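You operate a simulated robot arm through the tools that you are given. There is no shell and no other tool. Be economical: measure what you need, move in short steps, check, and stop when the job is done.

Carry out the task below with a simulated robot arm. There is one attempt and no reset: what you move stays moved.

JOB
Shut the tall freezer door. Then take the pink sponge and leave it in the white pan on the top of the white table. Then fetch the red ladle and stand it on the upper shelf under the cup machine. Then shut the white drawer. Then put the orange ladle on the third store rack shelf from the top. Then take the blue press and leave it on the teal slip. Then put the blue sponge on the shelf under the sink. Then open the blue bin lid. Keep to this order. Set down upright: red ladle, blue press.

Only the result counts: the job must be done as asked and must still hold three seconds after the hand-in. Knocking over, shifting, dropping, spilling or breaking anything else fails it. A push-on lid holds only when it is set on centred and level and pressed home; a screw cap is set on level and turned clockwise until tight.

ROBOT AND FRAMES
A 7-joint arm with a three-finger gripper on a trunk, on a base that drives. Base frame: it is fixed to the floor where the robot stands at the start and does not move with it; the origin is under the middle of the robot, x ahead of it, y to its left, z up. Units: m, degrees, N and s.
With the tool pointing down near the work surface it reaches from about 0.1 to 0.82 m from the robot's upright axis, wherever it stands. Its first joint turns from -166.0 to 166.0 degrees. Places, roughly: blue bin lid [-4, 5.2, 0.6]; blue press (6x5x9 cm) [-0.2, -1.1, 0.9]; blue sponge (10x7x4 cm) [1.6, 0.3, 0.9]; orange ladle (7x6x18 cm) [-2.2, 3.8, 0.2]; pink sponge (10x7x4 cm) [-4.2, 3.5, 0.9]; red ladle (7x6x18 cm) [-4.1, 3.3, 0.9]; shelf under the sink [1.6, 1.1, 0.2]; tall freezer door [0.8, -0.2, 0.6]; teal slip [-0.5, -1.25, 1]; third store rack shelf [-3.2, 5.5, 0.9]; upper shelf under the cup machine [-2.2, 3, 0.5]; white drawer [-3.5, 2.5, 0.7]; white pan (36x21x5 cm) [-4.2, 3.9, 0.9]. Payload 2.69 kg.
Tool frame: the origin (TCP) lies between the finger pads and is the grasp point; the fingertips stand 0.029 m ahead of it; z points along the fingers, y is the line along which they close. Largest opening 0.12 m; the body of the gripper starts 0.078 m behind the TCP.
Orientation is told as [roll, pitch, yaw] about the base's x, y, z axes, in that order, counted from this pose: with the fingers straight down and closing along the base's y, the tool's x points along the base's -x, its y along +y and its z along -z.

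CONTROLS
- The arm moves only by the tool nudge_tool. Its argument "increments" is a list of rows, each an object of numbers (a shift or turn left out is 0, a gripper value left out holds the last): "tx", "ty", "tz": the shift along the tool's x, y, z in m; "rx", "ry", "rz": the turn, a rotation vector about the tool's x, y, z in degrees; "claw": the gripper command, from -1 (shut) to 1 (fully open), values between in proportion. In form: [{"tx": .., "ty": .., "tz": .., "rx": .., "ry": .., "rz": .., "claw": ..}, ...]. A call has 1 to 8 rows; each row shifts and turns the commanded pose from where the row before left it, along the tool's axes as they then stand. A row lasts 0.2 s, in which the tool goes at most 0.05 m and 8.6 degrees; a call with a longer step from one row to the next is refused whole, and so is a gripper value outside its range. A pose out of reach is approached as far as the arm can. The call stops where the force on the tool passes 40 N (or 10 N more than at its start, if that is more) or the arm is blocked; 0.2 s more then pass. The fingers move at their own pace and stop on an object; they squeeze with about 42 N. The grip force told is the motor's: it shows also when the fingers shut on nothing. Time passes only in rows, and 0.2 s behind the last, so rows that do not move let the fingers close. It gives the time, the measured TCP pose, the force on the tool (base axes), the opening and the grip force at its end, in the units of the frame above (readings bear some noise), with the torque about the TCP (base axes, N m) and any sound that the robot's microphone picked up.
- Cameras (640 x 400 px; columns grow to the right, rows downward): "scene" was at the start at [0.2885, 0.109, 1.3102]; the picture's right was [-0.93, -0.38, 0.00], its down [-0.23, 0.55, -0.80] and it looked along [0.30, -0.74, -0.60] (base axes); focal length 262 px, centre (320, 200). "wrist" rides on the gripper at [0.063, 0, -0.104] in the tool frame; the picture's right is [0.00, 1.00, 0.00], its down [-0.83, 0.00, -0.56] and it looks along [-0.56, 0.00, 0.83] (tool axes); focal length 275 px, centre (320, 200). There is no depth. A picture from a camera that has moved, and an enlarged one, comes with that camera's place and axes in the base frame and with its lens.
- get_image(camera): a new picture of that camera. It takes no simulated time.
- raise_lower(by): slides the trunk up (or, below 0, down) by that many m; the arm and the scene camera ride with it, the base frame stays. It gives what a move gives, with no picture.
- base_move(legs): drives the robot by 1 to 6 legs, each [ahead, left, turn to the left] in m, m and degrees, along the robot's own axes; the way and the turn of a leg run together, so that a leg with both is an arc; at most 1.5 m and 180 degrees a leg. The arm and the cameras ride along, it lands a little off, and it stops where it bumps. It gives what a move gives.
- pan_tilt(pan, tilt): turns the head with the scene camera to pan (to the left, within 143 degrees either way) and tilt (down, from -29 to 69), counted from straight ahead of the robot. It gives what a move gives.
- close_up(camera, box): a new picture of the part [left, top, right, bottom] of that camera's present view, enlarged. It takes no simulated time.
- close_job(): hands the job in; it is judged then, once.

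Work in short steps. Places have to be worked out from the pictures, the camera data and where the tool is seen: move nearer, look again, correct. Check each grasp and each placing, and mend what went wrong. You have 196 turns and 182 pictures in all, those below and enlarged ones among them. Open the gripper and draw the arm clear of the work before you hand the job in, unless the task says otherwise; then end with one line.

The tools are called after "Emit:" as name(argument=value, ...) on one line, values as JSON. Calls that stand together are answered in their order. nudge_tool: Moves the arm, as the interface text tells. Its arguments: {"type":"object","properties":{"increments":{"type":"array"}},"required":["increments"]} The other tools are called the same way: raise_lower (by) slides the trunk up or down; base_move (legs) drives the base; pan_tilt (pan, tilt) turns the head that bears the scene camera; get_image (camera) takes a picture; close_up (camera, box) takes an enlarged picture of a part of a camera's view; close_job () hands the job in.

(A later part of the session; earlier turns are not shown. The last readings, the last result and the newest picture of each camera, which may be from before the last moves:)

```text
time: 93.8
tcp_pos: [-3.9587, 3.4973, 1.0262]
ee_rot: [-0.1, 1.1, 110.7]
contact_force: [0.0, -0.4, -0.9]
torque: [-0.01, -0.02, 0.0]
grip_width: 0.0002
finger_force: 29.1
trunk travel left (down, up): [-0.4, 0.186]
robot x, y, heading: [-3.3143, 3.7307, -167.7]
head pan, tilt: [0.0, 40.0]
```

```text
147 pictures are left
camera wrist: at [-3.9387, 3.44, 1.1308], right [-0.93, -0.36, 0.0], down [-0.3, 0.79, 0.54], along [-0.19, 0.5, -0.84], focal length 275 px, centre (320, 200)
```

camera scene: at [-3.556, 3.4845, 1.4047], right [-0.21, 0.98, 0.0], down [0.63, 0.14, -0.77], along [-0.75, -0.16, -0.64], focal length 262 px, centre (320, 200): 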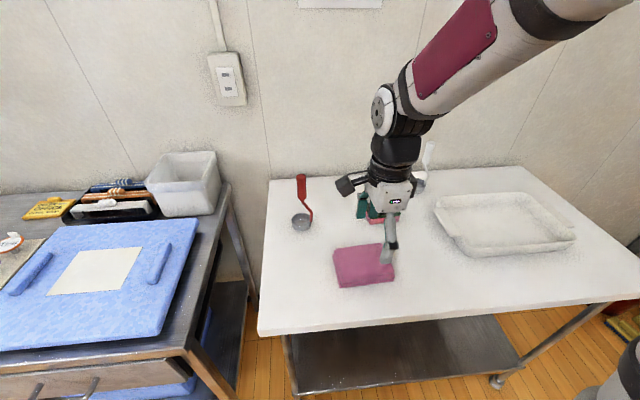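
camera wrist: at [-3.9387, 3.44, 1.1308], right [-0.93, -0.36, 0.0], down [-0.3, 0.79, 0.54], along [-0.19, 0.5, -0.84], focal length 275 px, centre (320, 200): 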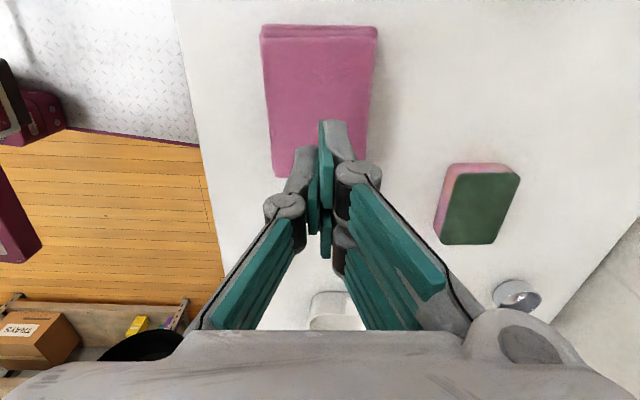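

The closing fingers pressed on the table and slipped off the sponge, which stayed put. I retry with a narrower pre-opening, watching the contact force to find the table height.

Emit:
nudge_tool(increments=[{"tx": 0.012, "claw": 0.45}, {}, {"tz": 0.045}, {"tz": 0.045}, {"tz": 0.02}])

Emit:
get_image(camera="wrist")

```text
time: 95.0
tcp_pos: [-3.9538, 3.4829, 0.9178]
ee_rot: [0.0, 1.3, 110.7]
contact_force: [0.5, -0.3, -0.7]
torque: [-0.03, 0.02, 0.0]
grip_width: 0.0872
finger_force: 0.0
trunk travel left (down, up): [-0.4, 0.186]
robot x, y, heading: [-3.3146, 3.7285, -167.6]
head pan, tilt: [0.0, 40.0]
```

```text
146 pictures are left
camera wrist: at [-3.9332, 3.4266, 1.0222], right [-0.93, -0.36, 0.0], down [-0.3, 0.79, 0.54], along [-0.19, 0.5, -0.84], focal length 275 px, centre (320, 200)
```

wrist: 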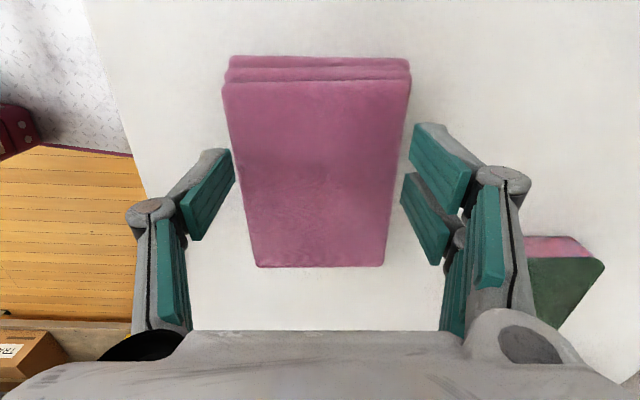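

The sponge top is at ≈0.912, table at ≈0.872. I go down 1 cm and close from this narrow opening.

Emit:
nudge_tool(increments=[{"tz": 0.01}, {"claw": -0.3}, {}, {}])

Emit:
get_image(camera="wrist")

```text
time: 95.6
tcp_pos: [-3.954, 3.4819, 0.9152]
ee_rot: [0.6, 1.4, 110.8]
contact_force: [5.3, 0.2, 54.8]
torque: [0.01, 2.42, 0.63]
grip_width: 0.0226
finger_force: 28.5
trunk travel left (down, up): [-0.4, 0.186]
robot x, y, heading: [-3.3117, 3.7337, -167.7]
head pan, tilt: [0.0, 40.0]
stopped in row 2: the force on the tool passed its limit at 46 N (the readings are from after the stop); the commanded pose is now the measured one
```

```text
145 pictures are left
camera wrist: at [-3.9328, 3.4258, 1.0194], right [-0.93, -0.36, 0.01], down [-0.3, 0.79, 0.54], along [-0.2, 0.5, -0.84], focal length 275 px, centre (320, 200)
```

wrist: 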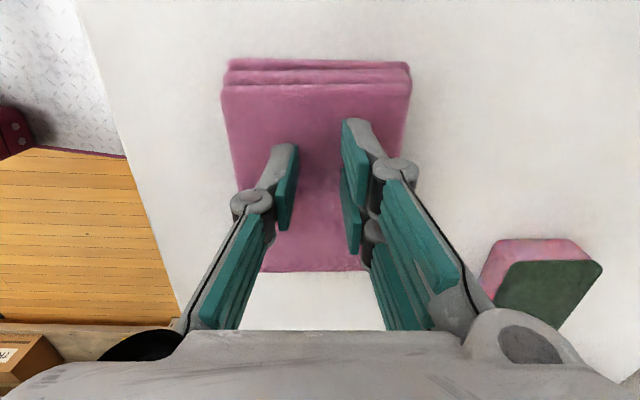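

The tips slipped over the sponge's top, so the sponge lies lower (top ≈0.89). I lift, reopen, and go down deeper to ≈0.885.

Emit:
nudge_tool(increments=[{"tz": -0.035}, {"claw": 0.5}, {}, {"tz": 0.03}, {"tz": 0.02}, {"tz": 0.01}])

Emit:
get_image(camera="wrist")

```text
time: 96.9
tcp_pos: [-3.9562, 3.4818, 0.8976]
ee_rot: [0.8, 1.3, 110.6]
contact_force: [15.4, 6.4, 64.7]
torque: [0.81, -1.03, -0.05]
grip_width: 0.1067
finger_force: 41.9
trunk travel left (down, up): [-0.4, 0.186]
robot x, y, heading: [-3.3133, 3.7323, -167.9]
head pan, tilt: [0.0, 40.0]
stopped in row 6: the force on the tool passed its limit at 66 N (the readings are from after the stop); the commanded pose is now the measured one
```

```text
144 pictures are left
camera wrist: at [-3.9337, 3.426, 1.0031], right [-0.93, -0.36, 0.01], down [-0.29, 0.79, 0.54], along [-0.2, 0.5, -0.84], focal length 275 px, centre (320, 200)
```

wrist: 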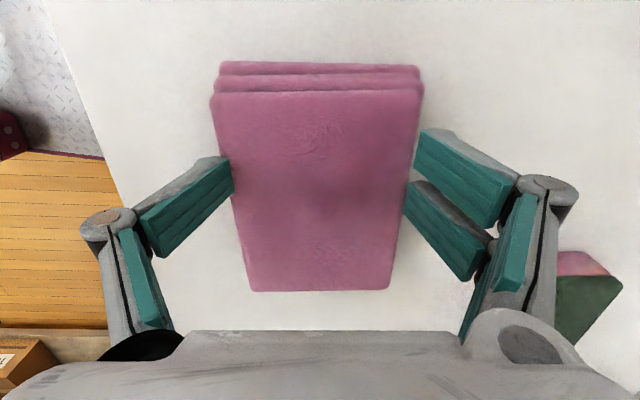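

Confusing contacts; I look at it from the side with a close-up of the scene view.

Emit:
close_up(camera="scene", box=[300, 150, 460, 310])

```text
2.50 times, centred on (380, 230) of scene
camera zoom: at [-3.5532, 3.4857, 1.4058], right [-0.21, 0.98, 0.0], down [0.63, 0.14, -0.77], along [-0.75, -0.16, -0.64], focal length 654 px, centre (170, 125)
```

zoom: 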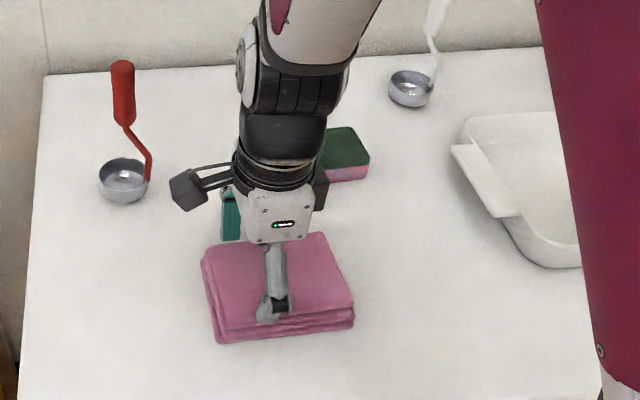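

The pink block is a folded cloth; the pink sponge is the pink/green one behind it at ≈(-4.14,3.54), matching the given place. I lift straight away from the cloth with the fingers open.

Emit:
nudge_tool(increments=[{"claw": 1, "tz": -0.01}, {"tz": -0.04}, {"tz": -0.04}, {"tz": -0.04}, {"ty": 0.03}, {"ty": 0.03}])

Emit:
get_image(camera="wrist")

Emit:
get_image(camera="scene")

```text
time: 98.3
tcp_pos: [-4.0152, 3.4628, 1.0262]
ee_rot: [0.5, 1.3, 110.6]
contact_force: [0.1, 1.0, 0.1]
torque: [0.02, 0.06, 0.0]
grip_width: 0.1198
finger_force: 0.0
trunk travel left (down, up): [-0.4, 0.186]
robot x, y, heading: [-3.3092, 3.7351, -167.4]
head pan, tilt: [0.0, 40.0]
```

```text
142 pictures are left
camera wrist: at [-3.9931, 3.407, 1.1302], right [-0.93, -0.36, 0.01], down [-0.3, 0.79, 0.54], along [-0.2, 0.5, -0.84], focal length 275 px, centre (320, 200)
```

wrist: 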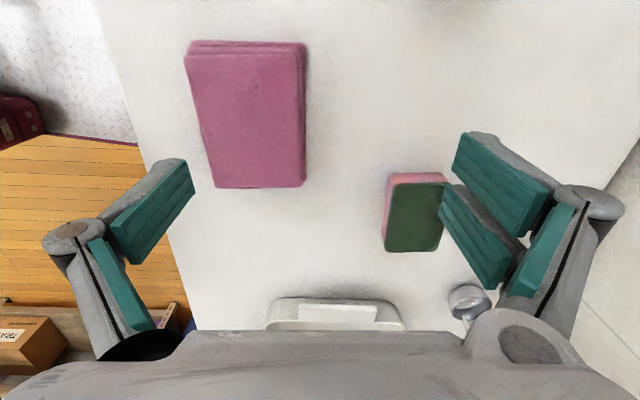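

```text
141 pictures are left
camera scene: at [-3.5559, 3.4846, 1.4047], right [-0.21, 0.98, 0.0], down [0.63, 0.14, -0.77], along [-0.75, -0.16, -0.64], focal length 262 px, centre (320, 200)
```

scene: 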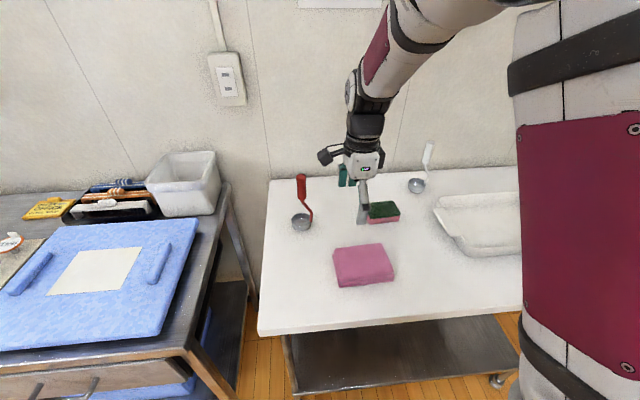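

The cloth hasn't moved. Sponge centre triangulates to ≈(-4.170,3.548), top z≈0.87, table ≈0.83. I move above it.

Emit:
nudge_tool(increments=[{"tx": -0.0335, "ty": 0.029}, {"tx": -0.0335, "ty": 0.029}, {"tx": -0.0335, "ty": 0.029}, {"tx": -0.0335, "ty": 0.029, "claw": 0.7}, {"tz": 0.04}, {"tz": 0.03}])

Emit:
get_image(camera="wrist")

Emit:
close_up(camera="scene", box=[270, 120, 470, 250])

```text
time: 99.7
tcp_pos: [-4.1707, 3.548, 0.9537]
ee_rot: [0.6, 1.2, 110.4]
contact_force: [-0.6, 0.2, 0.0]
torque: [0.0, 0.02, -0.01]
grip_width: 0.102
finger_force: 0.0
trunk travel left (down, up): [-0.4, 0.186]
robot x, y, heading: [-3.3158, 3.7323, -167.6]
head pan, tilt: [0.0, 40.0]
```

```text
140 pictures are left
camera wrist: at [-4.1482, 3.4916, 1.059], right [-0.93, -0.35, 0.01], down [-0.29, 0.79, 0.54], along [-0.2, 0.5, -0.84], focal length 275 px, centre (320, 200)
```

wrist: 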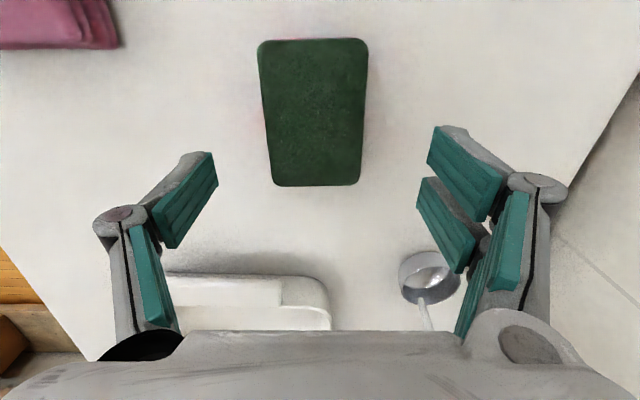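

```text
3.08 times, centred on (370, 185) of scene
camera zoom: at [-3.556, 3.4846, 1.4047], right [-0.21, 0.98, 0.0], down [0.63, 0.14, -0.77], along [-0.75, -0.16, -0.64], focal length 805 px, centre (166, 246)
```

zoom: 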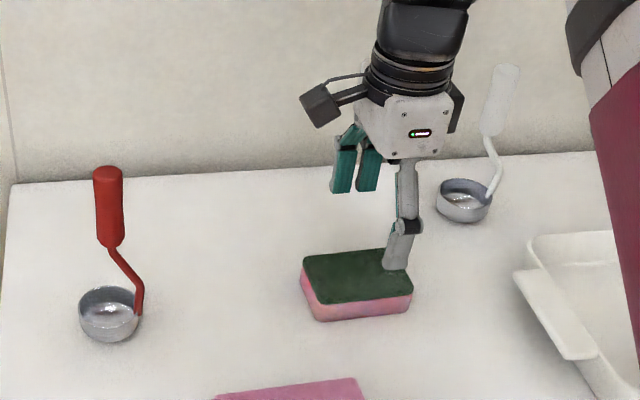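

Sponge is centred. I descend to TCP z 0.867 and close on it.

Emit:
nudge_tool(increments=[{"tx": 0.008, "tz": 0.03}, {"tz": 0.03}, {"tz": 0.026}, {"claw": -1}, {}, {}, {}])

Emit:
nudge_tool(increments=[{"tz": -0.03}, {"tz": -0.04}, {"tz": -0.04}])

Emit:
get_image(camera="wrist")

```text
time: 100.7
tcp_pos: [-4.1621, 3.5377, 0.8761]
ee_rot: [0.4, 1.3, 110.6]
contact_force: [25.3, 6.8, 60.3]
torque: [1.34, -1.93, -0.16]
grip_width: 0.0637
finger_force: 44.9
trunk travel left (down, up): [-0.4, 0.186]
robot x, y, heading: [-3.3132, 3.7335, -167.9]
head pan, tilt: [0.0, 40.0]
stopped in row 4: the force on the tool passed its limit at 50 N (the readings are from after the stop); the commanded pose is now the measured one
```

```text
time: 101.5
tcp_pos: [-4.1649, 3.5392, 0.9762]
ee_rot: [0.3, 1.4, 110.6]
contact_force: [0.0, -0.1, 0.1]
torque: [0.02, 0.0, -0.02]
grip_width: 0.0628
finger_force: 42.0
trunk travel left (down, up): [-0.4, 0.186]
robot x, y, heading: [-3.316, 3.7298, -167.6]
head pan, tilt: [0.0, 40.0]
```

```text
138 pictures are left
camera wrist: at [-4.1437, 3.4826, 1.0822], right [-0.93, -0.36, 0.0], down [-0.3, 0.79, 0.54], along [-0.19, 0.5, -0.84], focal length 275 px, centre (320, 200)
```

wrist: 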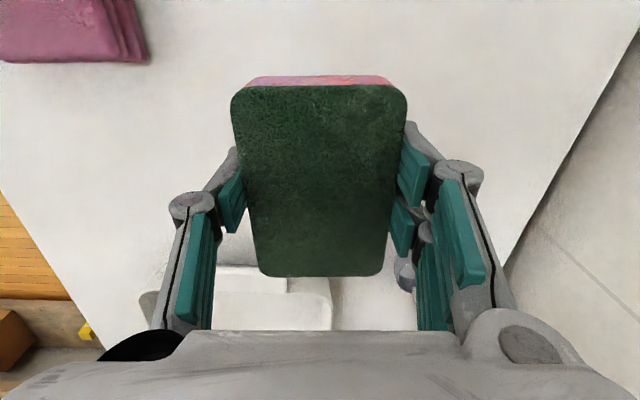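

The pink sponge is held. I carry it over the pan centre ≈(-4.19,3.89).

Emit:
nudge_tool(increments=[{"tx": -0.042, "ty": -0.0125, "tz": -0.01}, {"tx": -0.042, "ty": -0.0125}, {"tx": -0.042, "ty": -0.0125}, {"tx": -0.042, "ty": -0.0125}, {"tx": -0.042, "ty": -0.0125}, {"tx": -0.042, "ty": -0.0125}, {"tx": -0.042, "ty": -0.0125}, {"tx": -0.042, "ty": -0.0125}])

Emit:
get_image(camera="wrist")

Emit:
get_image(camera="scene")

```text
time: 103.3
tcp_pos: [-4.1898, 3.8864, 0.9826]
ee_rot: [0.2, 1.4, 110.7]
contact_force: [-0.9, -1.2, 0.5]
torque: [0.1, 0.03, -0.01]
grip_width: 0.0627
finger_force: 42.0
trunk travel left (down, up): [-0.4, 0.186]
robot x, y, heading: [-3.3139, 3.732, -167.8]
head pan, tilt: [0.0, 40.0]
```

```text
137 pictures are left
camera wrist: at [-4.1679, 3.8302, 1.0874], right [-0.93, -0.36, 0.0], down [-0.3, 0.79, 0.54], along [-0.19, 0.5, -0.84], focal length 275 px, centre (320, 200)
```

wrist: 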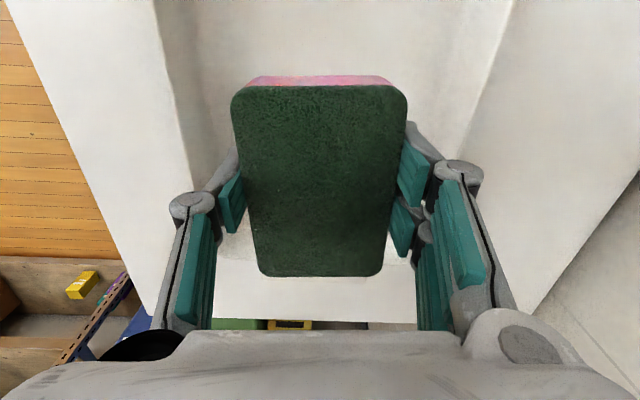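

```text
136 pictures are left
camera scene: at [-3.5558, 3.484, 1.4046], right [-0.21, 0.98, 0.0], down [0.63, 0.14, -0.77], along [-0.75, -0.16, -0.64], focal length 262 px, centre (320, 200)
```

scene: 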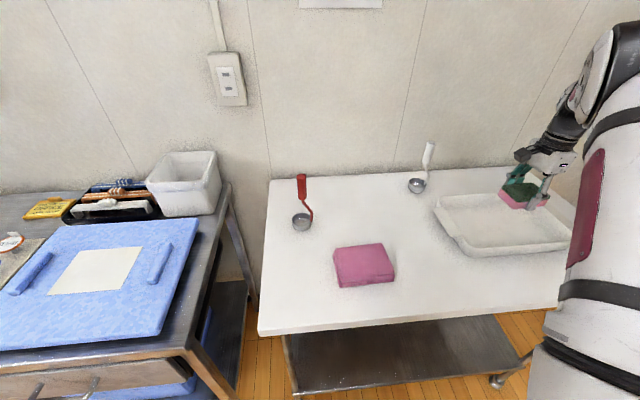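

The sponge is over the pan, centred. I lower it gently.

Emit:
nudge_tool(increments=[{"tz": 0.03}, {"tz": 0.03}, {"tz": 0.02}, {"tz": 0.01}])

Emit:
nudge_tool(increments=[{"tz": 0.005}, {"tz": 0.005}])

Emit:
get_image(camera="wrist")

```text
time: 104.3
tcp_pos: [-4.1881, 3.8862, 0.8909]
ee_rot: [0.3, 1.4, 110.6]
contact_force: [0.5, -0.4, 0.7]
torque: [-0.01, 0.02, -0.01]
grip_width: 0.0631
finger_force: 41.9
trunk travel left (down, up): [-0.4, 0.186]
robot x, y, heading: [-3.3172, 3.7328, -167.8]
head pan, tilt: [0.0, 40.0]
```

```text
time: 104.9
tcp_pos: [-4.1894, 3.886, 0.8821]
ee_rot: [0.2, 1.4, 110.6]
contact_force: [0.3, -0.3, -0.1]
torque: [0.04, 0.0, 0.0]
grip_width: 0.0627
finger_force: 42.5
trunk travel left (down, up): [-0.4, 0.186]
robot x, y, heading: [-3.3132, 3.7292, -167.6]
head pan, tilt: [0.0, 40.0]
```

```text
135 pictures are left
camera wrist: at [-4.1675, 3.8305, 0.9873], right [-0.93, -0.36, 0.0], down [-0.3, 0.79, 0.54], along [-0.19, 0.5, -0.84], focal length 275 px, centre (320, 200)
```

wrist: 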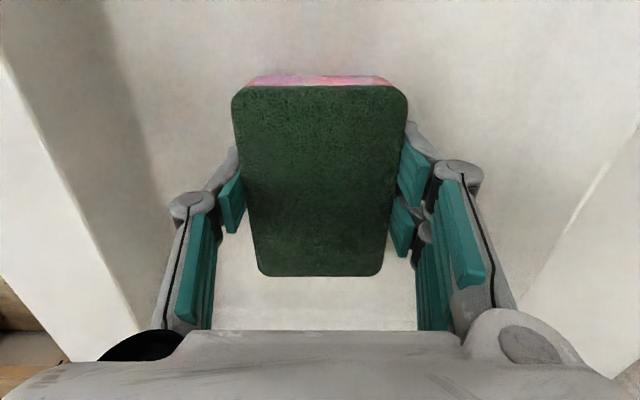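

No contact yet; I continue down in small steps.

Emit:
nudge_tool(increments=[{"tz": 0.004}, {"tz": 0.003}])

Emit:
nudge_tool(increments=[{"tz": 0.003}])

```text
time: 105.6
tcp_pos: [-4.1915, 3.8874, 0.8807]
ee_rot: [0.6, 1.0, 110.6]
contact_force: [2.3, -0.9, 15.1]
torque: [0.2, -0.52, -0.07]
grip_width: 0.063
finger_force: 42.0
trunk travel left (down, up): [-0.4, 0.186]
robot x, y, heading: [-3.317, 3.7352, -167.6]
head pan, tilt: [0.0, 40.0]
stopped in row 2: the force on the tool passed its limit at 43 N (the readings are from after the stop); the commanded pose is now the measured one
```

```text
time: 106.0
tcp_pos: [-4.1905, 3.8883, 0.8801]
ee_rot: [0.5, 1.1, 110.6]
contact_force: [6.5, -2.8, 38.9]
torque: [0.38, -1.47, -0.28]
grip_width: 0.063
finger_force: 41.6
trunk travel left (down, up): [-0.4, 0.186]
robot x, y, heading: [-3.3121, 3.735, -168.0]
head pan, tilt: [0.0, 40.0]
```

Contact with the pan floor. I back off 2 mm, open slightly and lift out.

Emit:
nudge_tool(increments=[{"tz": -0.003}, {"claw": 0.4}, {}, {"tz": -0.04}, {"tz": -0.04}, {"tz": -0.045}, {"tz": -0.045}])

Emit:
get_image(camera="wrist")

Emit:
close_up(camera="scene", box=[270, 120, 590, 300])

```text
time: 107.6
tcp_pos: [-4.1918, 3.8924, 1.0454]
ee_rot: [0.4, 1.4, 110.5]
contact_force: [-1.1, -0.8, -0.4]
torque: [-0.03, -0.03, -0.03]
grip_width: 0.0843
finger_force: 0.1
trunk travel left (down, up): [-0.4, 0.186]
robot x, y, heading: [-3.3129, 3.7281, -168.1]
head pan, tilt: [0.0, 40.0]
```

```text
134 pictures are left
camera wrist: at [-4.1696, 3.836, 1.1507], right [-0.93, -0.36, 0.01], down [-0.3, 0.79, 0.54], along [-0.2, 0.5, -0.84], focal length 275 px, centre (320, 200)
```

wrist: 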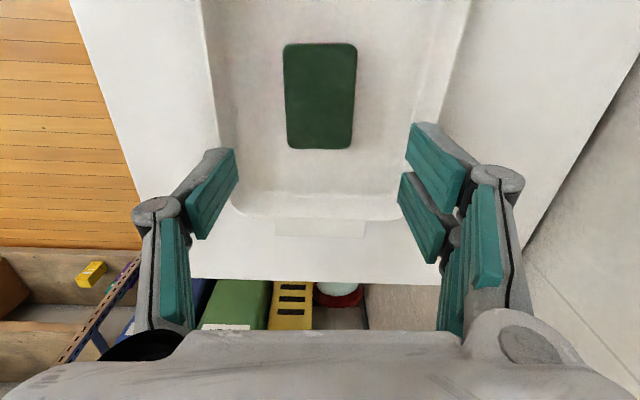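

```text
2.00 times, centred on (430, 210) of scene
camera zoom: at [-3.5562, 3.4846, 1.4046], right [-0.21, 0.98, 0.0], down [0.63, 0.14, -0.77], along [-0.75, -0.16, -0.64], focal length 523 px, centre (100, 180)
```

zoom: 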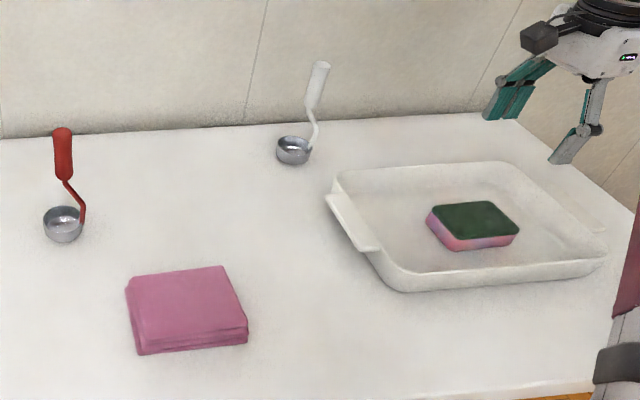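

The pink sponge lies in the pan. Before grasping the ladle I look at the destination shelf to choose the grasp direction.

Emit:
pan_tilt(pan=132, tilt=35)

Emit:
get_image(camera="scene")

```text
time: 109.7
tcp_pos: [-4.1916, 3.8924, 1.0459]
ee_rot: [0.4, 1.2, 110.6]
contact_force: [-0.3, 0.1, -0.1]
torque: [0.01, -0.01, 0.0]
grip_width: 0.0838
finger_force: 0.0
trunk travel left (down, up): [-0.4, 0.186]
robot x, y, heading: [-3.3141, 3.7327, -167.7]
head pan, tilt: [132.0, 35.0]
```

```text
132 pictures are left
camera scene: at [-3.4014, 3.4513, 1.4122], right [-0.58, -0.81, 0.0], down [-0.47, 0.33, -0.82], along [0.67, -0.48, -0.57], focal length 262 px, centre (320, 200)
```

scene: 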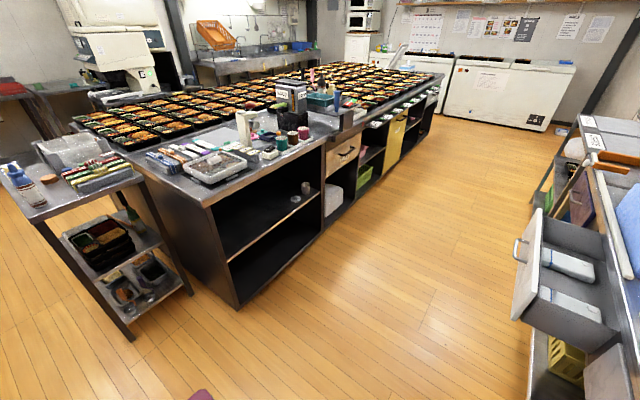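

The upper shelf opens to the aisle (front edge ≈(-2.53,3.3)→(-2.28,2.65), z≈0.53, gap ≈0.29), so the ladle needs a near-horizontal grasp. I move to a free spot over the table front and re-orient.

Emit:
pan_tilt(pan=15, tilt=40)

Emit:
nudge_tool(increments=[{"tz": -0.04}, {"tz": -0.04}, {"tx": 0.044, "ty": -0.0198}, {"tx": 0.044, "ty": -0.0198}, {"tx": 0.044, "ty": -0.0198}, {"tx": 0.044, "ty": -0.0198}, {"tx": 0.044, "ty": -0.0198}, {"tx": 0.044, "ty": -0.0198}])

Emit:
nudge_tool(increments=[{"tx": 0.044, "ty": -0.0198}, {"tx": 0.044, "ty": -0.0198}, {"tx": 0.044, "ty": -0.0198}, {"tx": 0.044, "ty": -0.0198}, {"rz": -8}, {"rz": -8}, {"rz": -8}, {"rz": -8}])

Emit:
nudge_tool(increments=[{"rz": -8}, {"rz": -8}, {"rz": -8}, {"rz": -8}, {"rz": -8}, {"rz": -8}, {"rz": -8}, {"rz": -8}])

Emit:
get_image(camera="scene")

```text
time: 111.7
tcp_pos: [-4.191, 3.8933, 1.0458]
ee_rot: [0.4, 1.2, 110.5]
contact_force: [0.7, 0.4, 0.3]
torque: [0.03, -0.02, 0.02]
grip_width: 0.0842
finger_force: 0.1
trunk travel left (down, up): [-0.4, 0.186]
robot x, y, heading: [-3.312, 3.7289, -167.7]
head pan, tilt: [15.0, 40.0]
```

```text
time: 113.5
tcp_pos: [-3.9859, 3.6843, 1.1312]
ee_rot: [0.4, 1.2, 110.5]
contact_force: [-0.7, 0.9, -0.8]
torque: [-0.07, -0.04, 0.02]
grip_width: 0.0842
finger_force: 0.0
trunk travel left (down, up): [-0.4, 0.186]
robot x, y, heading: [-3.3133, 3.7354, -167.6]
head pan, tilt: [15.0, 40.0]
```

```text
time: 115.3
tcp_pos: [-3.8498, 3.5496, 1.1378]
ee_rot: [1.0, 0.8, 142.8]
contact_force: [-0.1, 0.5, -0.7]
torque: [0.01, 0.0, -0.01]
grip_width: 0.0838
finger_force: 0.0
trunk travel left (down, up): [-0.4, 0.186]
robot x, y, heading: [-3.3154, 3.7301, -167.3]
head pan, tilt: [15.0, 40.0]
```

```text
time: 117.1
tcp_pos: [-3.8512, 3.55, 1.1364]
ee_rot: [1.2, -0.6, -153.2]
contact_force: [0.4, -0.1, 0.9]
torque: [-0.03, 0.02, -0.02]
grip_width: 0.084
finger_force: 0.0
trunk travel left (down, up): [-0.4, 0.186]
robot x, y, heading: [-3.311, 3.7337, -167.6]
head pan, tilt: [15.0, 40.0]
```

```text
131 pictures are left
camera scene: at [-3.5484, 3.4636, 1.4046], right [-0.46, 0.89, 0.0], down [0.57, 0.29, -0.77], along [-0.68, -0.35, -0.64], focal length 262 px, centre (320, 200)
```

scene: 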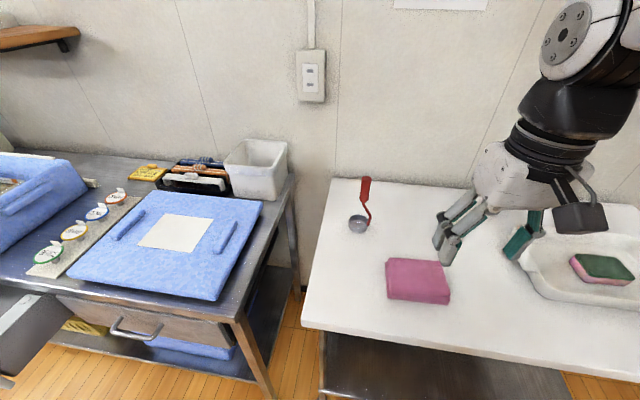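

Now I pitch the tool by −75° so that it points toward the ladle nearly horizontally.

Emit:
nudge_tool(increments=[{"ry": -8.3}, {"ry": -8.3}, {"ry": -8.3}, {"ry": -8.3}, {"ry": -8.3}])

Emit:
nudge_tool(increments=[{"ry": -8.3}, {"ry": -8.3}, {"ry": -8.3}, {"ry": -8.3}])

Emit:
get_image(camera="wrist")

Emit:
get_image(camera="scene")

```text
time: 118.3
tcp_pos: [-3.8715, 3.5425, 1.1673]
ee_rot: [1.7, -42.0, -154.4]
contact_force: [0.0, -0.7, 0.4]
torque: [-0.04, 0.0, 0.0]
grip_width: 0.0837
finger_force: 0.1
out of reach, approached as far as the arm can: row 4, 5
trunk travel left (down, up): [-0.4, 0.186]
robot x, y, heading: [-3.3115, 3.7342, -167.8]
head pan, tilt: [15.0, 40.0]
```

```text
time: 119.3
tcp_pos: [-3.9401, 3.5179, 1.2812]
ee_rot: [4.3, -75.2, -157.6]
contact_force: [-0.6, 0.7, 0.2]
torque: [0.0, -0.02, -0.02]
grip_width: 0.084
finger_force: 0.1
out of reach, approached as far as the arm can: row 1, 2, 3, 4
trunk travel left (down, up): [-0.4, 0.186]
robot x, y, heading: [-3.3129, 3.7325, -167.5]
head pan, tilt: [15.0, 40.0]
```

```text
130 pictures are left
camera wrist: at [-3.8353, 3.5704, 1.2465], right [0.45, -0.89, 0.01], down [0.28, 0.16, 0.95], along [-0.85, -0.42, 0.33], focal length 275 px, centre (320, 200)
```

wrist: 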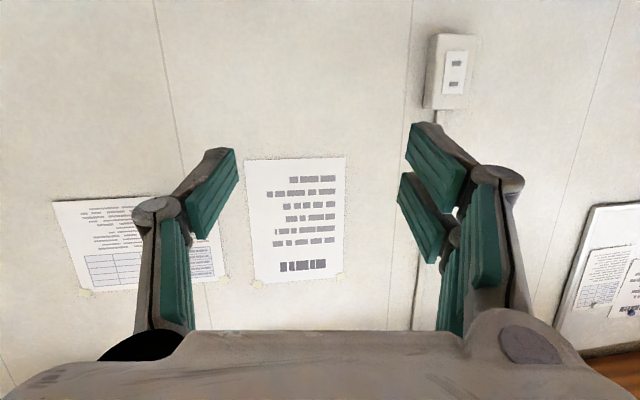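

```text
129 pictures are left
camera scene: at [-3.5482, 3.4636, 1.4047], right [-0.46, 0.89, 0.0], down [0.57, 0.29, -0.77], along [-0.68, -0.35, -0.64], focal length 262 px, centre (320, 200)
```

scene: 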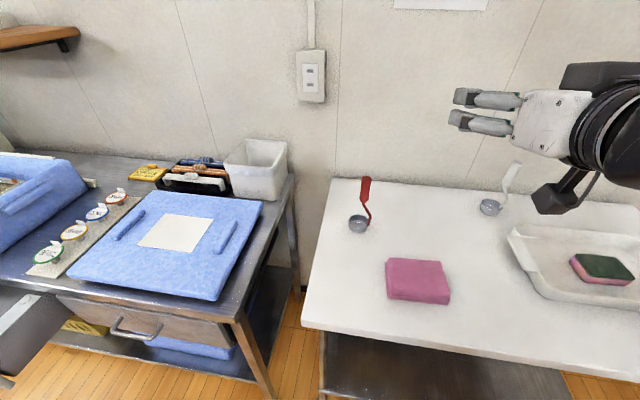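

The tool is horizontal but too near the shoulder, ending high. I back the base 0.15 m and lower the tool to the handle height, checking.

Emit:
base_move(legs=[[-0.15, 0, 0]])

Emit:
nudge_tool(increments=[{"tx": 0.045, "tz": 0.012}, {"tx": 0.045, "tz": 0.012}, {"tx": 0.045, "tz": 0.012}, {"tx": 0.045, "tz": 0.012}])

Emit:
get_image(camera="scene")

```text
time: 120.7
tcp_pos: [-3.7945, 3.5486, 1.2804]
ee_rot: [4.5, -74.9, -157.7]
contact_force: [-0.2, -0.3, 0.1]
torque: [-0.02, 0.0, 0.0]
grip_width: 0.0842
finger_force: 0.1
trunk travel left (down, up): [-0.4, 0.186]
robot x, y, heading: [-3.1705, 3.7612, -167.6]
head pan, tilt: [15.0, 40.0]
```

```text
time: 121.7
tcp_pos: [-3.8787, 3.5152, 1.1779]
ee_rot: [4.4, -75.0, -157.5]
contact_force: [1.1, 0.8, 1.0]
torque: [0.01, -0.03, 0.01]
grip_width: 0.084
finger_force: 0.0
out of reach, approached as far as the arm can: row 1, 2, 3, 4
trunk travel left (down, up): [-0.4, 0.186]
robot x, y, heading: [-3.1684, 3.7645, -167.6]
head pan, tilt: [15.0, 40.0]
```

```text
128 pictures are left
camera scene: at [-3.4028, 3.4955, 1.4048], right [-0.46, 0.89, 0.0], down [0.57, 0.3, -0.77], along [-0.68, -0.35, -0.64], focal length 262 px, centre (320, 200)
```

scene: 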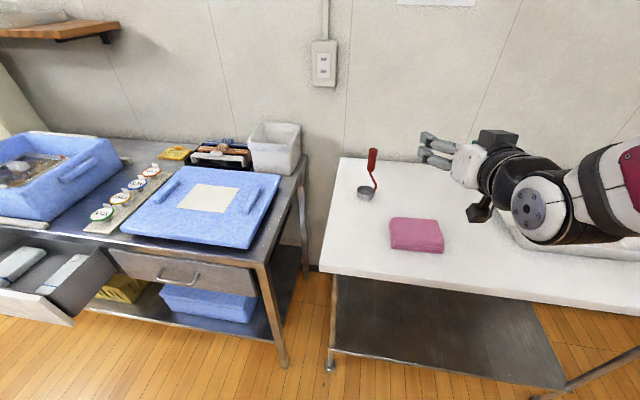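

The shoulder is too high for a horizontal hand at this height. I lower the trunk by 0.17 m, which brings the hand to handle level.

Emit:
raise_lower(by=-0.17)

Emit:
get_image(camera="scene")

```text
time: 123.6
tcp_pos: [-3.9531, 3.4996, 1.0075]
ee_rot: [4.5, -75.0, -157.6]
contact_force: [0.2, 0.0, 0.3]
torque: [0.02, 0.04, -0.02]
grip_width: 0.084
finger_force: 0.0
trunk travel left (down, up): [-0.23, 0.356]
robot x, y, heading: [-3.1699, 3.7647, -167.7]
head pan, tilt: [15.0, 40.0]
```

```text
127 pictures are left
camera scene: at [-3.4756, 3.4791, 1.2355], right [-0.46, 0.89, 0.0], down [0.57, 0.3, -0.77], along [-0.68, -0.35, -0.64], focal length 262 px, centre (320, 200)
```

scene: 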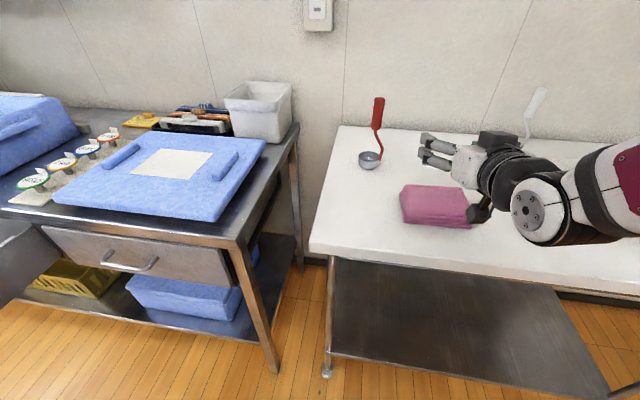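

Handle mid triangulates to (-4.068,3.325,1.0). I shift sideways 0.10 m, then look before advancing.

Emit:
nudge_tool(increments=[{"ty": 0.035, "tx": -0.013, "claw": 0.6}, {"ty": 0.035, "tx": -0.013}, {"ty": 0.0336, "tx": -0.0125}, {"tz": 0.04}, {"tz": 0.04}])

Emit:
get_image(camera="wrist")

Emit:
get_image(camera="scene")

```text
time: 124.8
tcp_pos: [-3.9855, 3.3709, 1.0288]
ee_rot: [4.4, -75.0, -157.6]
contact_force: [0.2, -0.9, 0.9]
torque: [0.03, -0.04, 0.01]
grip_width: 0.0959
finger_force: 0.1
trunk travel left (down, up): [-0.23, 0.356]
robot x, y, heading: [-3.1675, 3.7636, -167.7]
head pan, tilt: [15.0, 40.0]
```

```text
126 pictures are left
camera wrist: at [-3.8814, 3.4222, 0.9942], right [0.45, -0.89, 0.02], down [0.28, 0.16, 0.95], along [-0.85, -0.42, 0.32], focal length 275 px, centre (320, 200)
```

wrist: 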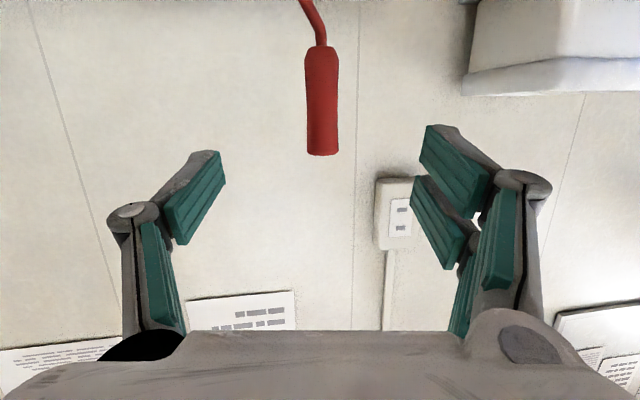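

```text
125 pictures are left
camera scene: at [-3.4753, 3.4793, 1.2355], right [-0.46, 0.89, 0.0], down [0.57, 0.3, -0.77], along [-0.68, -0.35, -0.64], focal length 262 px, centre (320, 200)
```

scene: 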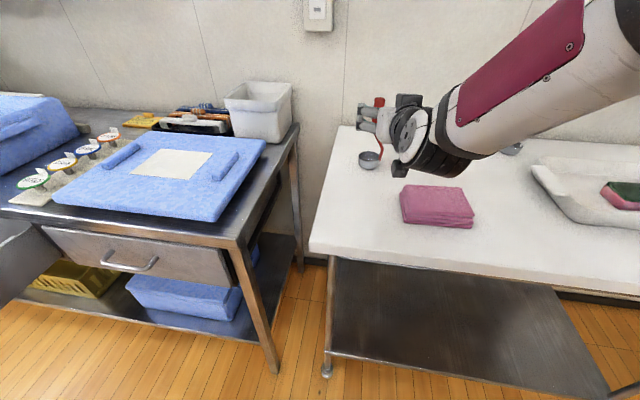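

The handle is exactly centred in the wrist view. I advance 0.097 m so the pads straddle it, then close.

Emit:
nudge_tool(increments=[{"tz": 0.035, "tx": 0.002}, {"tz": 0.035, "tx": 0.002}, {"tz": 0.027}])

Emit:
get_image(camera="wrist")

```text
time: 125.6
tcp_pos: [-4.066, 3.3261, 0.9997]
ee_rot: [4.6, -75.0, -157.7]
contact_force: [-0.4, 0.5, 0.7]
torque: [0.03, -0.02, 0.01]
grip_width: 0.0959
finger_force: 0.2
trunk travel left (down, up): [-0.23, 0.356]
robot x, y, heading: [-3.169, 3.7628, -167.9]
head pan, tilt: [15.0, 40.0]
```

```text
124 pictures are left
camera wrist: at [-3.9622, 3.3786, 0.9647], right [0.45, -0.89, 0.02], down [0.28, 0.16, 0.95], along [-0.85, -0.42, 0.32], focal length 275 px, centre (320, 200)
```

wrist: 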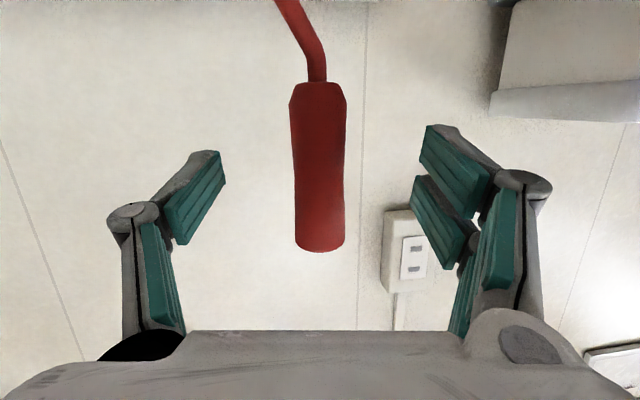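

Handle is between the pads. I close and then lift slightly.

Emit:
nudge_tool(increments=[{"claw": -1}, {}, {}, {}])

Emit:
nudge_tool(increments=[{"tx": -0.03}, {"tx": -0.04}])

Emit:
get_image(camera="scene")

Emit:
get_image(camera="wrist")

```text
time: 126.6
tcp_pos: [-4.0667, 3.3255, 0.9997]
ee_rot: [4.6, -75.0, -157.6]
contact_force: [-0.6, 0.8, 0.7]
torque: [0.04, 0.06, -0.04]
grip_width: 0.0218
finger_force: 42.4
trunk travel left (down, up): [-0.23, 0.356]
robot x, y, heading: [-3.1652, 3.7605, -167.4]
head pan, tilt: [15.0, 40.0]
```

```text
time: 127.2
tcp_pos: [-4.0826, 3.3197, 1.0626]
ee_rot: [4.3, -74.9, -157.6]
contact_force: [-0.9, -0.2, -1.0]
torque: [0.0, 0.03, 0.01]
grip_width: 0.0219
finger_force: 41.8
trunk travel left (down, up): [-0.23, 0.356]
robot x, y, heading: [-3.1685, 3.7613, -167.6]
head pan, tilt: [15.0, 40.0]
```

```text
123 pictures are left
camera scene: at [-3.4758, 3.479, 1.2354], right [-0.46, 0.89, 0.0], down [0.57, 0.3, -0.77], along [-0.68, -0.35, -0.64], focal length 262 px, centre (320, 200)
```

scene: 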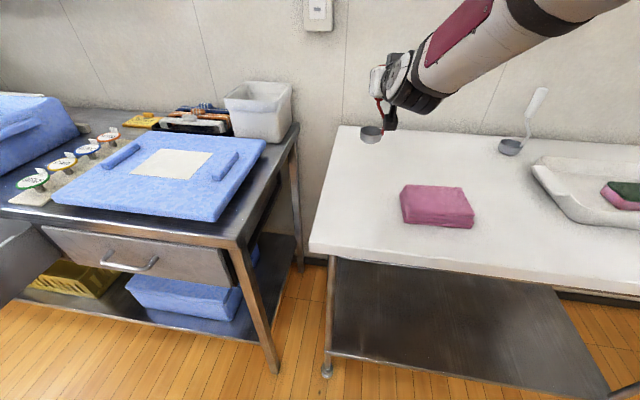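

```text
122 pictures are left
camera wrist: at [-3.9783, 3.3727, 1.0286], right [0.45, -0.89, 0.02], down [0.28, 0.16, 0.95], along [-0.85, -0.42, 0.32], focal length 275 px, centre (320, 200)
```

wrist: 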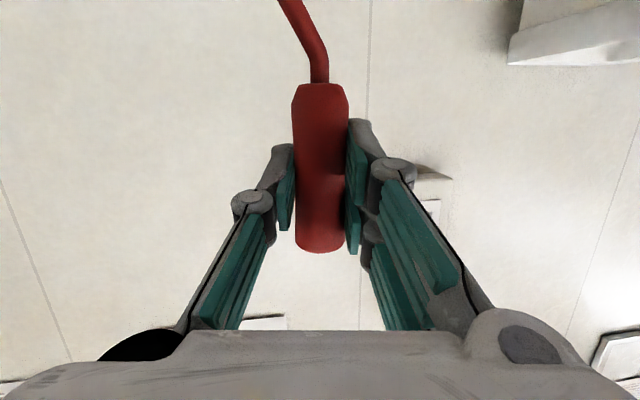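

The red ladle is held upright. I lift it to z≈1.12 and retract over the table front.

Emit:
nudge_tool(increments=[{"tx": -0.04}, {"tx": -0.03}, {"tz": -0.04, "tx": -0.01}, {"tz": -0.04, "tx": -0.01}, {"tz": -0.04, "tx": -0.01}])

Emit:
get_image(camera="scene")

```text
time: 128.4
tcp_pos: [-4.0042, 3.3608, 1.1912]
ee_rot: [4.4, -75.0, -157.5]
contact_force: [-0.2, -0.5, -2.1]
torque: [-0.05, 0.05, -0.01]
grip_width: 0.0217
finger_force: 42.3
trunk travel left (down, up): [-0.23, 0.356]
robot x, y, heading: [-3.1677, 3.7654, -168.0]
head pan, tilt: [15.0, 40.0]
```

```text
121 pictures are left
camera scene: at [-3.4759, 3.4788, 1.2353], right [-0.46, 0.89, 0.0], down [0.57, 0.3, -0.77], along [-0.68, -0.35, -0.64], focal length 262 px, centre (320, 200)
```

scene: 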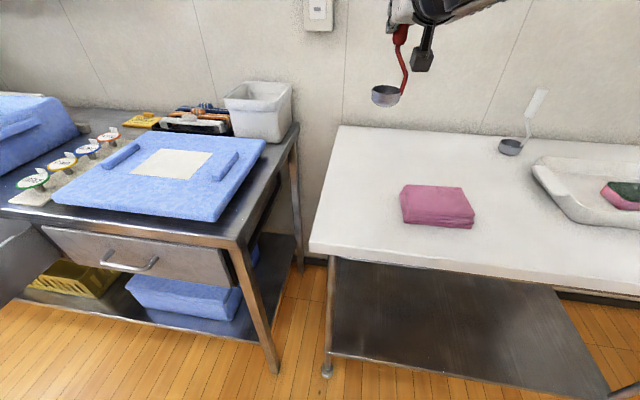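

Ladle bottom is now ≈1.03, above everything nearby. I shift right to (-3.3,4.0) and turn left to face the shelf.

Emit:
base_move(legs=[[0.03, -0.26, 0], [0, 0, 135]])

Emit:
pan_tilt(pan=0, tilt=40)

Emit:
get_image(camera="scene")

```text
time: 135.8
tcp_pos: [-2.3826, 3.7027, 1.1926]
ee_rot: [4.5, -74.9, -23.0]
contact_force: [-1.2, -1.1, -1.4]
torque: [0.02, -0.01, 0.0]
grip_width: 0.0222
finger_force: 42.2
trunk travel left (down, up): [-0.23, 0.356]
robot x, y, heading: [-3.2543, 4.0138, -33.0]
head pan, tilt: [15.0, 40.0]
```

```text
time: 136.6
tcp_pos: [-2.3819, 3.7017, 1.1915]
ee_rot: [4.5, -75.0, -23.0]
contact_force: [0.2, -0.2, -1.8]
torque: [-0.02, 0.01, -0.04]
grip_width: 0.0217
finger_force: 41.9
trunk travel left (down, up): [-0.23, 0.356]
robot x, y, heading: [-3.2563, 4.0149, -33.1]
head pan, tilt: [0.0, 40.0]
```

```text
120 pictures are left
camera scene: at [-2.8464, 3.976, 1.2354], right [-0.54, -0.84, 0.0], down [-0.54, 0.35, -0.77], along [0.64, -0.42, -0.64], focal length 262 px, centre (320, 200)
```

scene: 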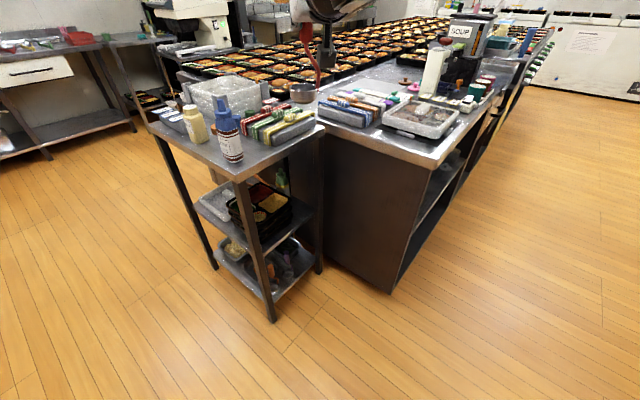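

The robot now faces the shelf side diagonally. I back off to clear the cart, lower the trunk fully, then bring the ladle down and in.

Emit:
base_move(legs=[[-0.15, -0.05, 0]])

Emit:
raise_lower(by=-0.2)

Emit:
nudge_tool(increments=[{"tx": 0.045, "tz": -0.02}, {"tx": 0.045, "tz": -0.02}, {"tx": 0.045, "tz": -0.02}, {"tx": 0.045, "tz": -0.02}, {"tx": 0.045, "tz": -0.02}])

Emit:
get_image(camera="scene")

```text
time: 138.0
tcp_pos: [-2.5367, 3.7409, 1.191]
ee_rot: [4.5, -74.9, -23.0]
contact_force: [0.0, 0.5, -1.8]
torque: [0.01, 0.0, 0.02]
grip_width: 0.0221
finger_force: 41.8
trunk travel left (down, up): [-0.23, 0.356]
robot x, y, heading: [-3.409, 4.0518, -33.0]
head pan, tilt: [0.0, 40.0]
```

```text
time: 140.2
tcp_pos: [-2.5379, 3.7416, 0.9917]
ee_rot: [4.7, -75.0, -23.2]
contact_force: [0.3, 0.2, -0.3]
torque: [0.01, 0.01, -0.02]
grip_width: 0.022
finger_force: 41.9
trunk travel left (down, up): [-0.03, 0.556]
robot x, y, heading: [-3.4134, 4.0536, -33.1]
head pan, tilt: [0.0, 40.0]
```

```text
time: 141.4
tcp_pos: [-2.6421, 3.797, 0.8268]
ee_rot: [4.5, -74.9, -23.1]
contact_force: [-0.7, 0.0, -0.6]
torque: [0.04, 0.05, 0.01]
grip_width: 0.0218
finger_force: 42.2
out of reach, approached as far as the arm can: row 4, 5
trunk travel left (down, up): [-0.03, 0.556]
robot x, y, heading: [-3.4082, 4.0544, -33.2]
head pan, tilt: [0.0, 40.0]
```

```text
119 pictures are left
camera scene: at [-2.9847, 4.0042, 1.0349], right [-0.55, -0.84, 0.0], down [-0.54, 0.35, -0.77], along [0.64, -0.42, -0.64], focal length 262 px, centre (320, 200)
```

scene: 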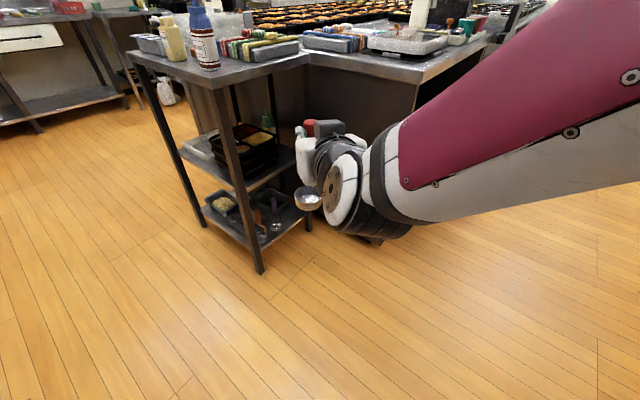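

At this radius it can't go lower; I extend slightly while lowering to z≈0.70.

Emit:
nudge_tool(increments=[{"tx": 0.025, "tz": 0.033}, {"tx": 0.025, "tz": 0.033}, {"tx": 0.025, "tz": 0.033}, {"tx": 0.025, "tz": 0.033}])

Emit:
raise_lower(by=-0.03)

```text
time: 142.4
tcp_pos: [-2.5407, 3.768, 0.6982]
ee_rot: [4.6, -75.0, -23.0]
contact_force: [-0.1, 0.3, -0.8]
torque: [-0.02, 0.0, 0.03]
grip_width: 0.0218
finger_force: 42.7
trunk travel left (down, up): [-0.03, 0.556]
robot x, y, heading: [-3.4136, 4.0549, -33.3]
head pan, tilt: [0.0, 40.0]
```

```text
time: 143.1
tcp_pos: [-2.5419, 3.7675, 0.6692]
ee_rot: [4.4, -75.1, -22.9]
contact_force: [-0.5, 0.7, -0.5]
torque: [0.0, 0.03, -0.01]
grip_width: 0.0217
finger_force: 42.3
trunk travel left (down, up): [0.0, 0.586]
robot x, y, heading: [-3.4106, 4.0514, -32.9]
head pan, tilt: [0.0, 40.0]
```

I raise the trunk a bit for clearance and look down behind at the robot's own base to learn its extents.

Emit:
raise_lower(by=0.045)

Emit:
pan_tilt(pan=-143, tilt=60)

Emit:
get_image(camera="scene")

Emit:
pan_tilt(pan=143, tilt=60)

Emit:
get_image(camera="scene")

```text
time: 144.0
tcp_pos: [-2.5408, 3.7672, 0.7142]
ee_rot: [4.4, -75.0, -23.0]
contact_force: [-0.6, -0.2, -1.0]
torque: [-0.02, 0.02, 0.02]
grip_width: 0.0219
finger_force: 42.1
trunk travel left (down, up): [-0.045, 0.541]
robot x, y, heading: [-3.4107, 4.0559, -32.9]
head pan, tilt: [0.0, 40.0]
```

```text
time: 146.3
tcp_pos: [-2.5407, 3.7665, 0.7136]
ee_rot: [4.5, -74.9, -23.0]
contact_force: [-0.2, -1.0, -1.5]
torque: [0.02, -0.01, 0.01]
grip_width: 0.0217
finger_force: 41.9
trunk travel left (down, up): [-0.045, 0.541]
robot x, y, heading: [-3.4106, 4.0571, -33.2]
head pan, tilt: [-143.0, 60.0]
```

```text
118 pictures are left
camera scene: at [-3.1218, 4.0456, 1.0229], right [-0.07, 1.0, 0.0], down [0.86, 0.06, -0.5], along [-0.5, -0.03, -0.87], focal length 262 px, centre (320, 200)
```

scene: 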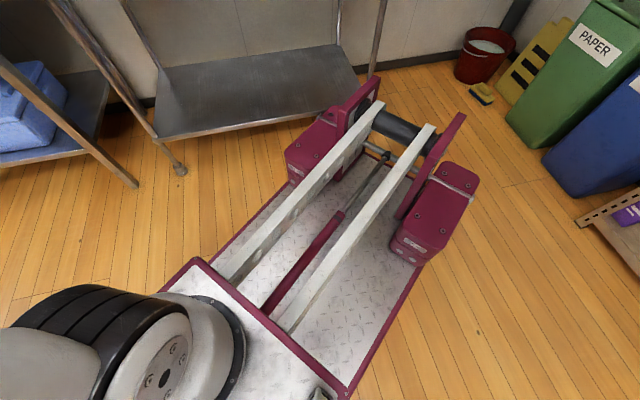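

```text
time: 150.2
tcp_pos: [-2.5406, 3.7675, 0.7154]
ee_rot: [4.5, -75.0, -23.0]
contact_force: [0.2, 0.4, -2.0]
torque: [0.03, 0.01, -0.03]
grip_width: 0.0221
finger_force: 42.1
trunk travel left (down, up): [-0.045, 0.541]
robot x, y, heading: [-3.4088, 4.0542, -32.9]
head pan, tilt: [143.0, 60.0]
```

```text
117 pictures are left
camera scene: at [-3.078, 4.1129, 1.0229], right [0.94, 0.34, 0.0], down [0.3, -0.81, -0.5], along [-0.17, 0.47, -0.87], focal length 262 px, centre (320, 200)
```

scene: 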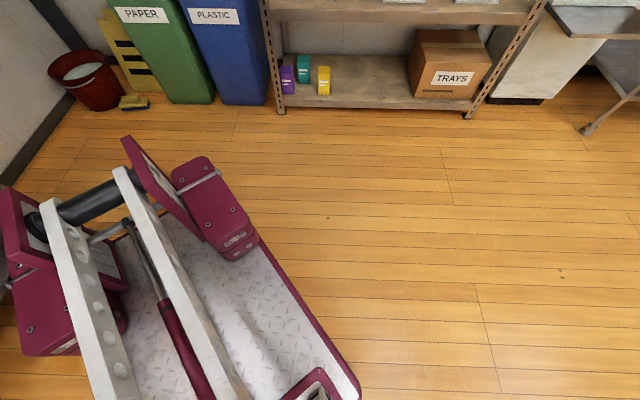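

Base extents: rear ≈0.45 m, half-width ≈0.27 m. I'll stand parallel to the cabinet (heading ≈−72°) and reach left into the shelf. First I turn and shift into the open area.

Emit:
base_move(legs=[[0, 0, -39.5], [-0.25, 0.17, 0]])

Emit:
pan_tilt(pan=45, tilt=40)

Emit:
get_image(camera="scene")

```text
time: 154.1
tcp_pos: [-2.8426, 3.5566, 0.7146]
ee_rot: [4.5, -74.9, -63.1]
contact_force: [0.3, -0.4, -1.0]
torque: [-0.05, -0.01, -0.03]
grip_width: 0.022
finger_force: 42.3
trunk travel left (down, up): [-0.045, 0.541]
robot x, y, heading: [-3.3232, 4.3323, -73.1]
head pan, tilt: [143.0, 60.0]
```

```text
time: 155.8
tcp_pos: [-2.8416, 3.5572, 0.7141]
ee_rot: [4.4, -75.0, -63.1]
contact_force: [0.3, 0.1, -0.7]
torque: [0.02, 0.01, -0.02]
grip_width: 0.0218
finger_force: 41.9
trunk travel left (down, up): [-0.045, 0.541]
robot x, y, heading: [-3.3183, 4.335, -73.1]
head pan, tilt: [45.0, 40.0]
```

```text
116 pictures are left
camera scene: at [-2.9772, 4.0644, 1.0496], right [-0.47, -0.88, 0.0], down [-0.57, 0.3, -0.77], along [0.68, -0.36, -0.64], focal length 262 px, centre (320, 200)
```

scene: 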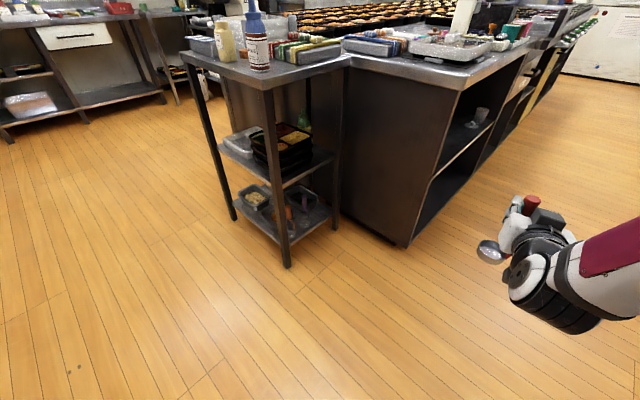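

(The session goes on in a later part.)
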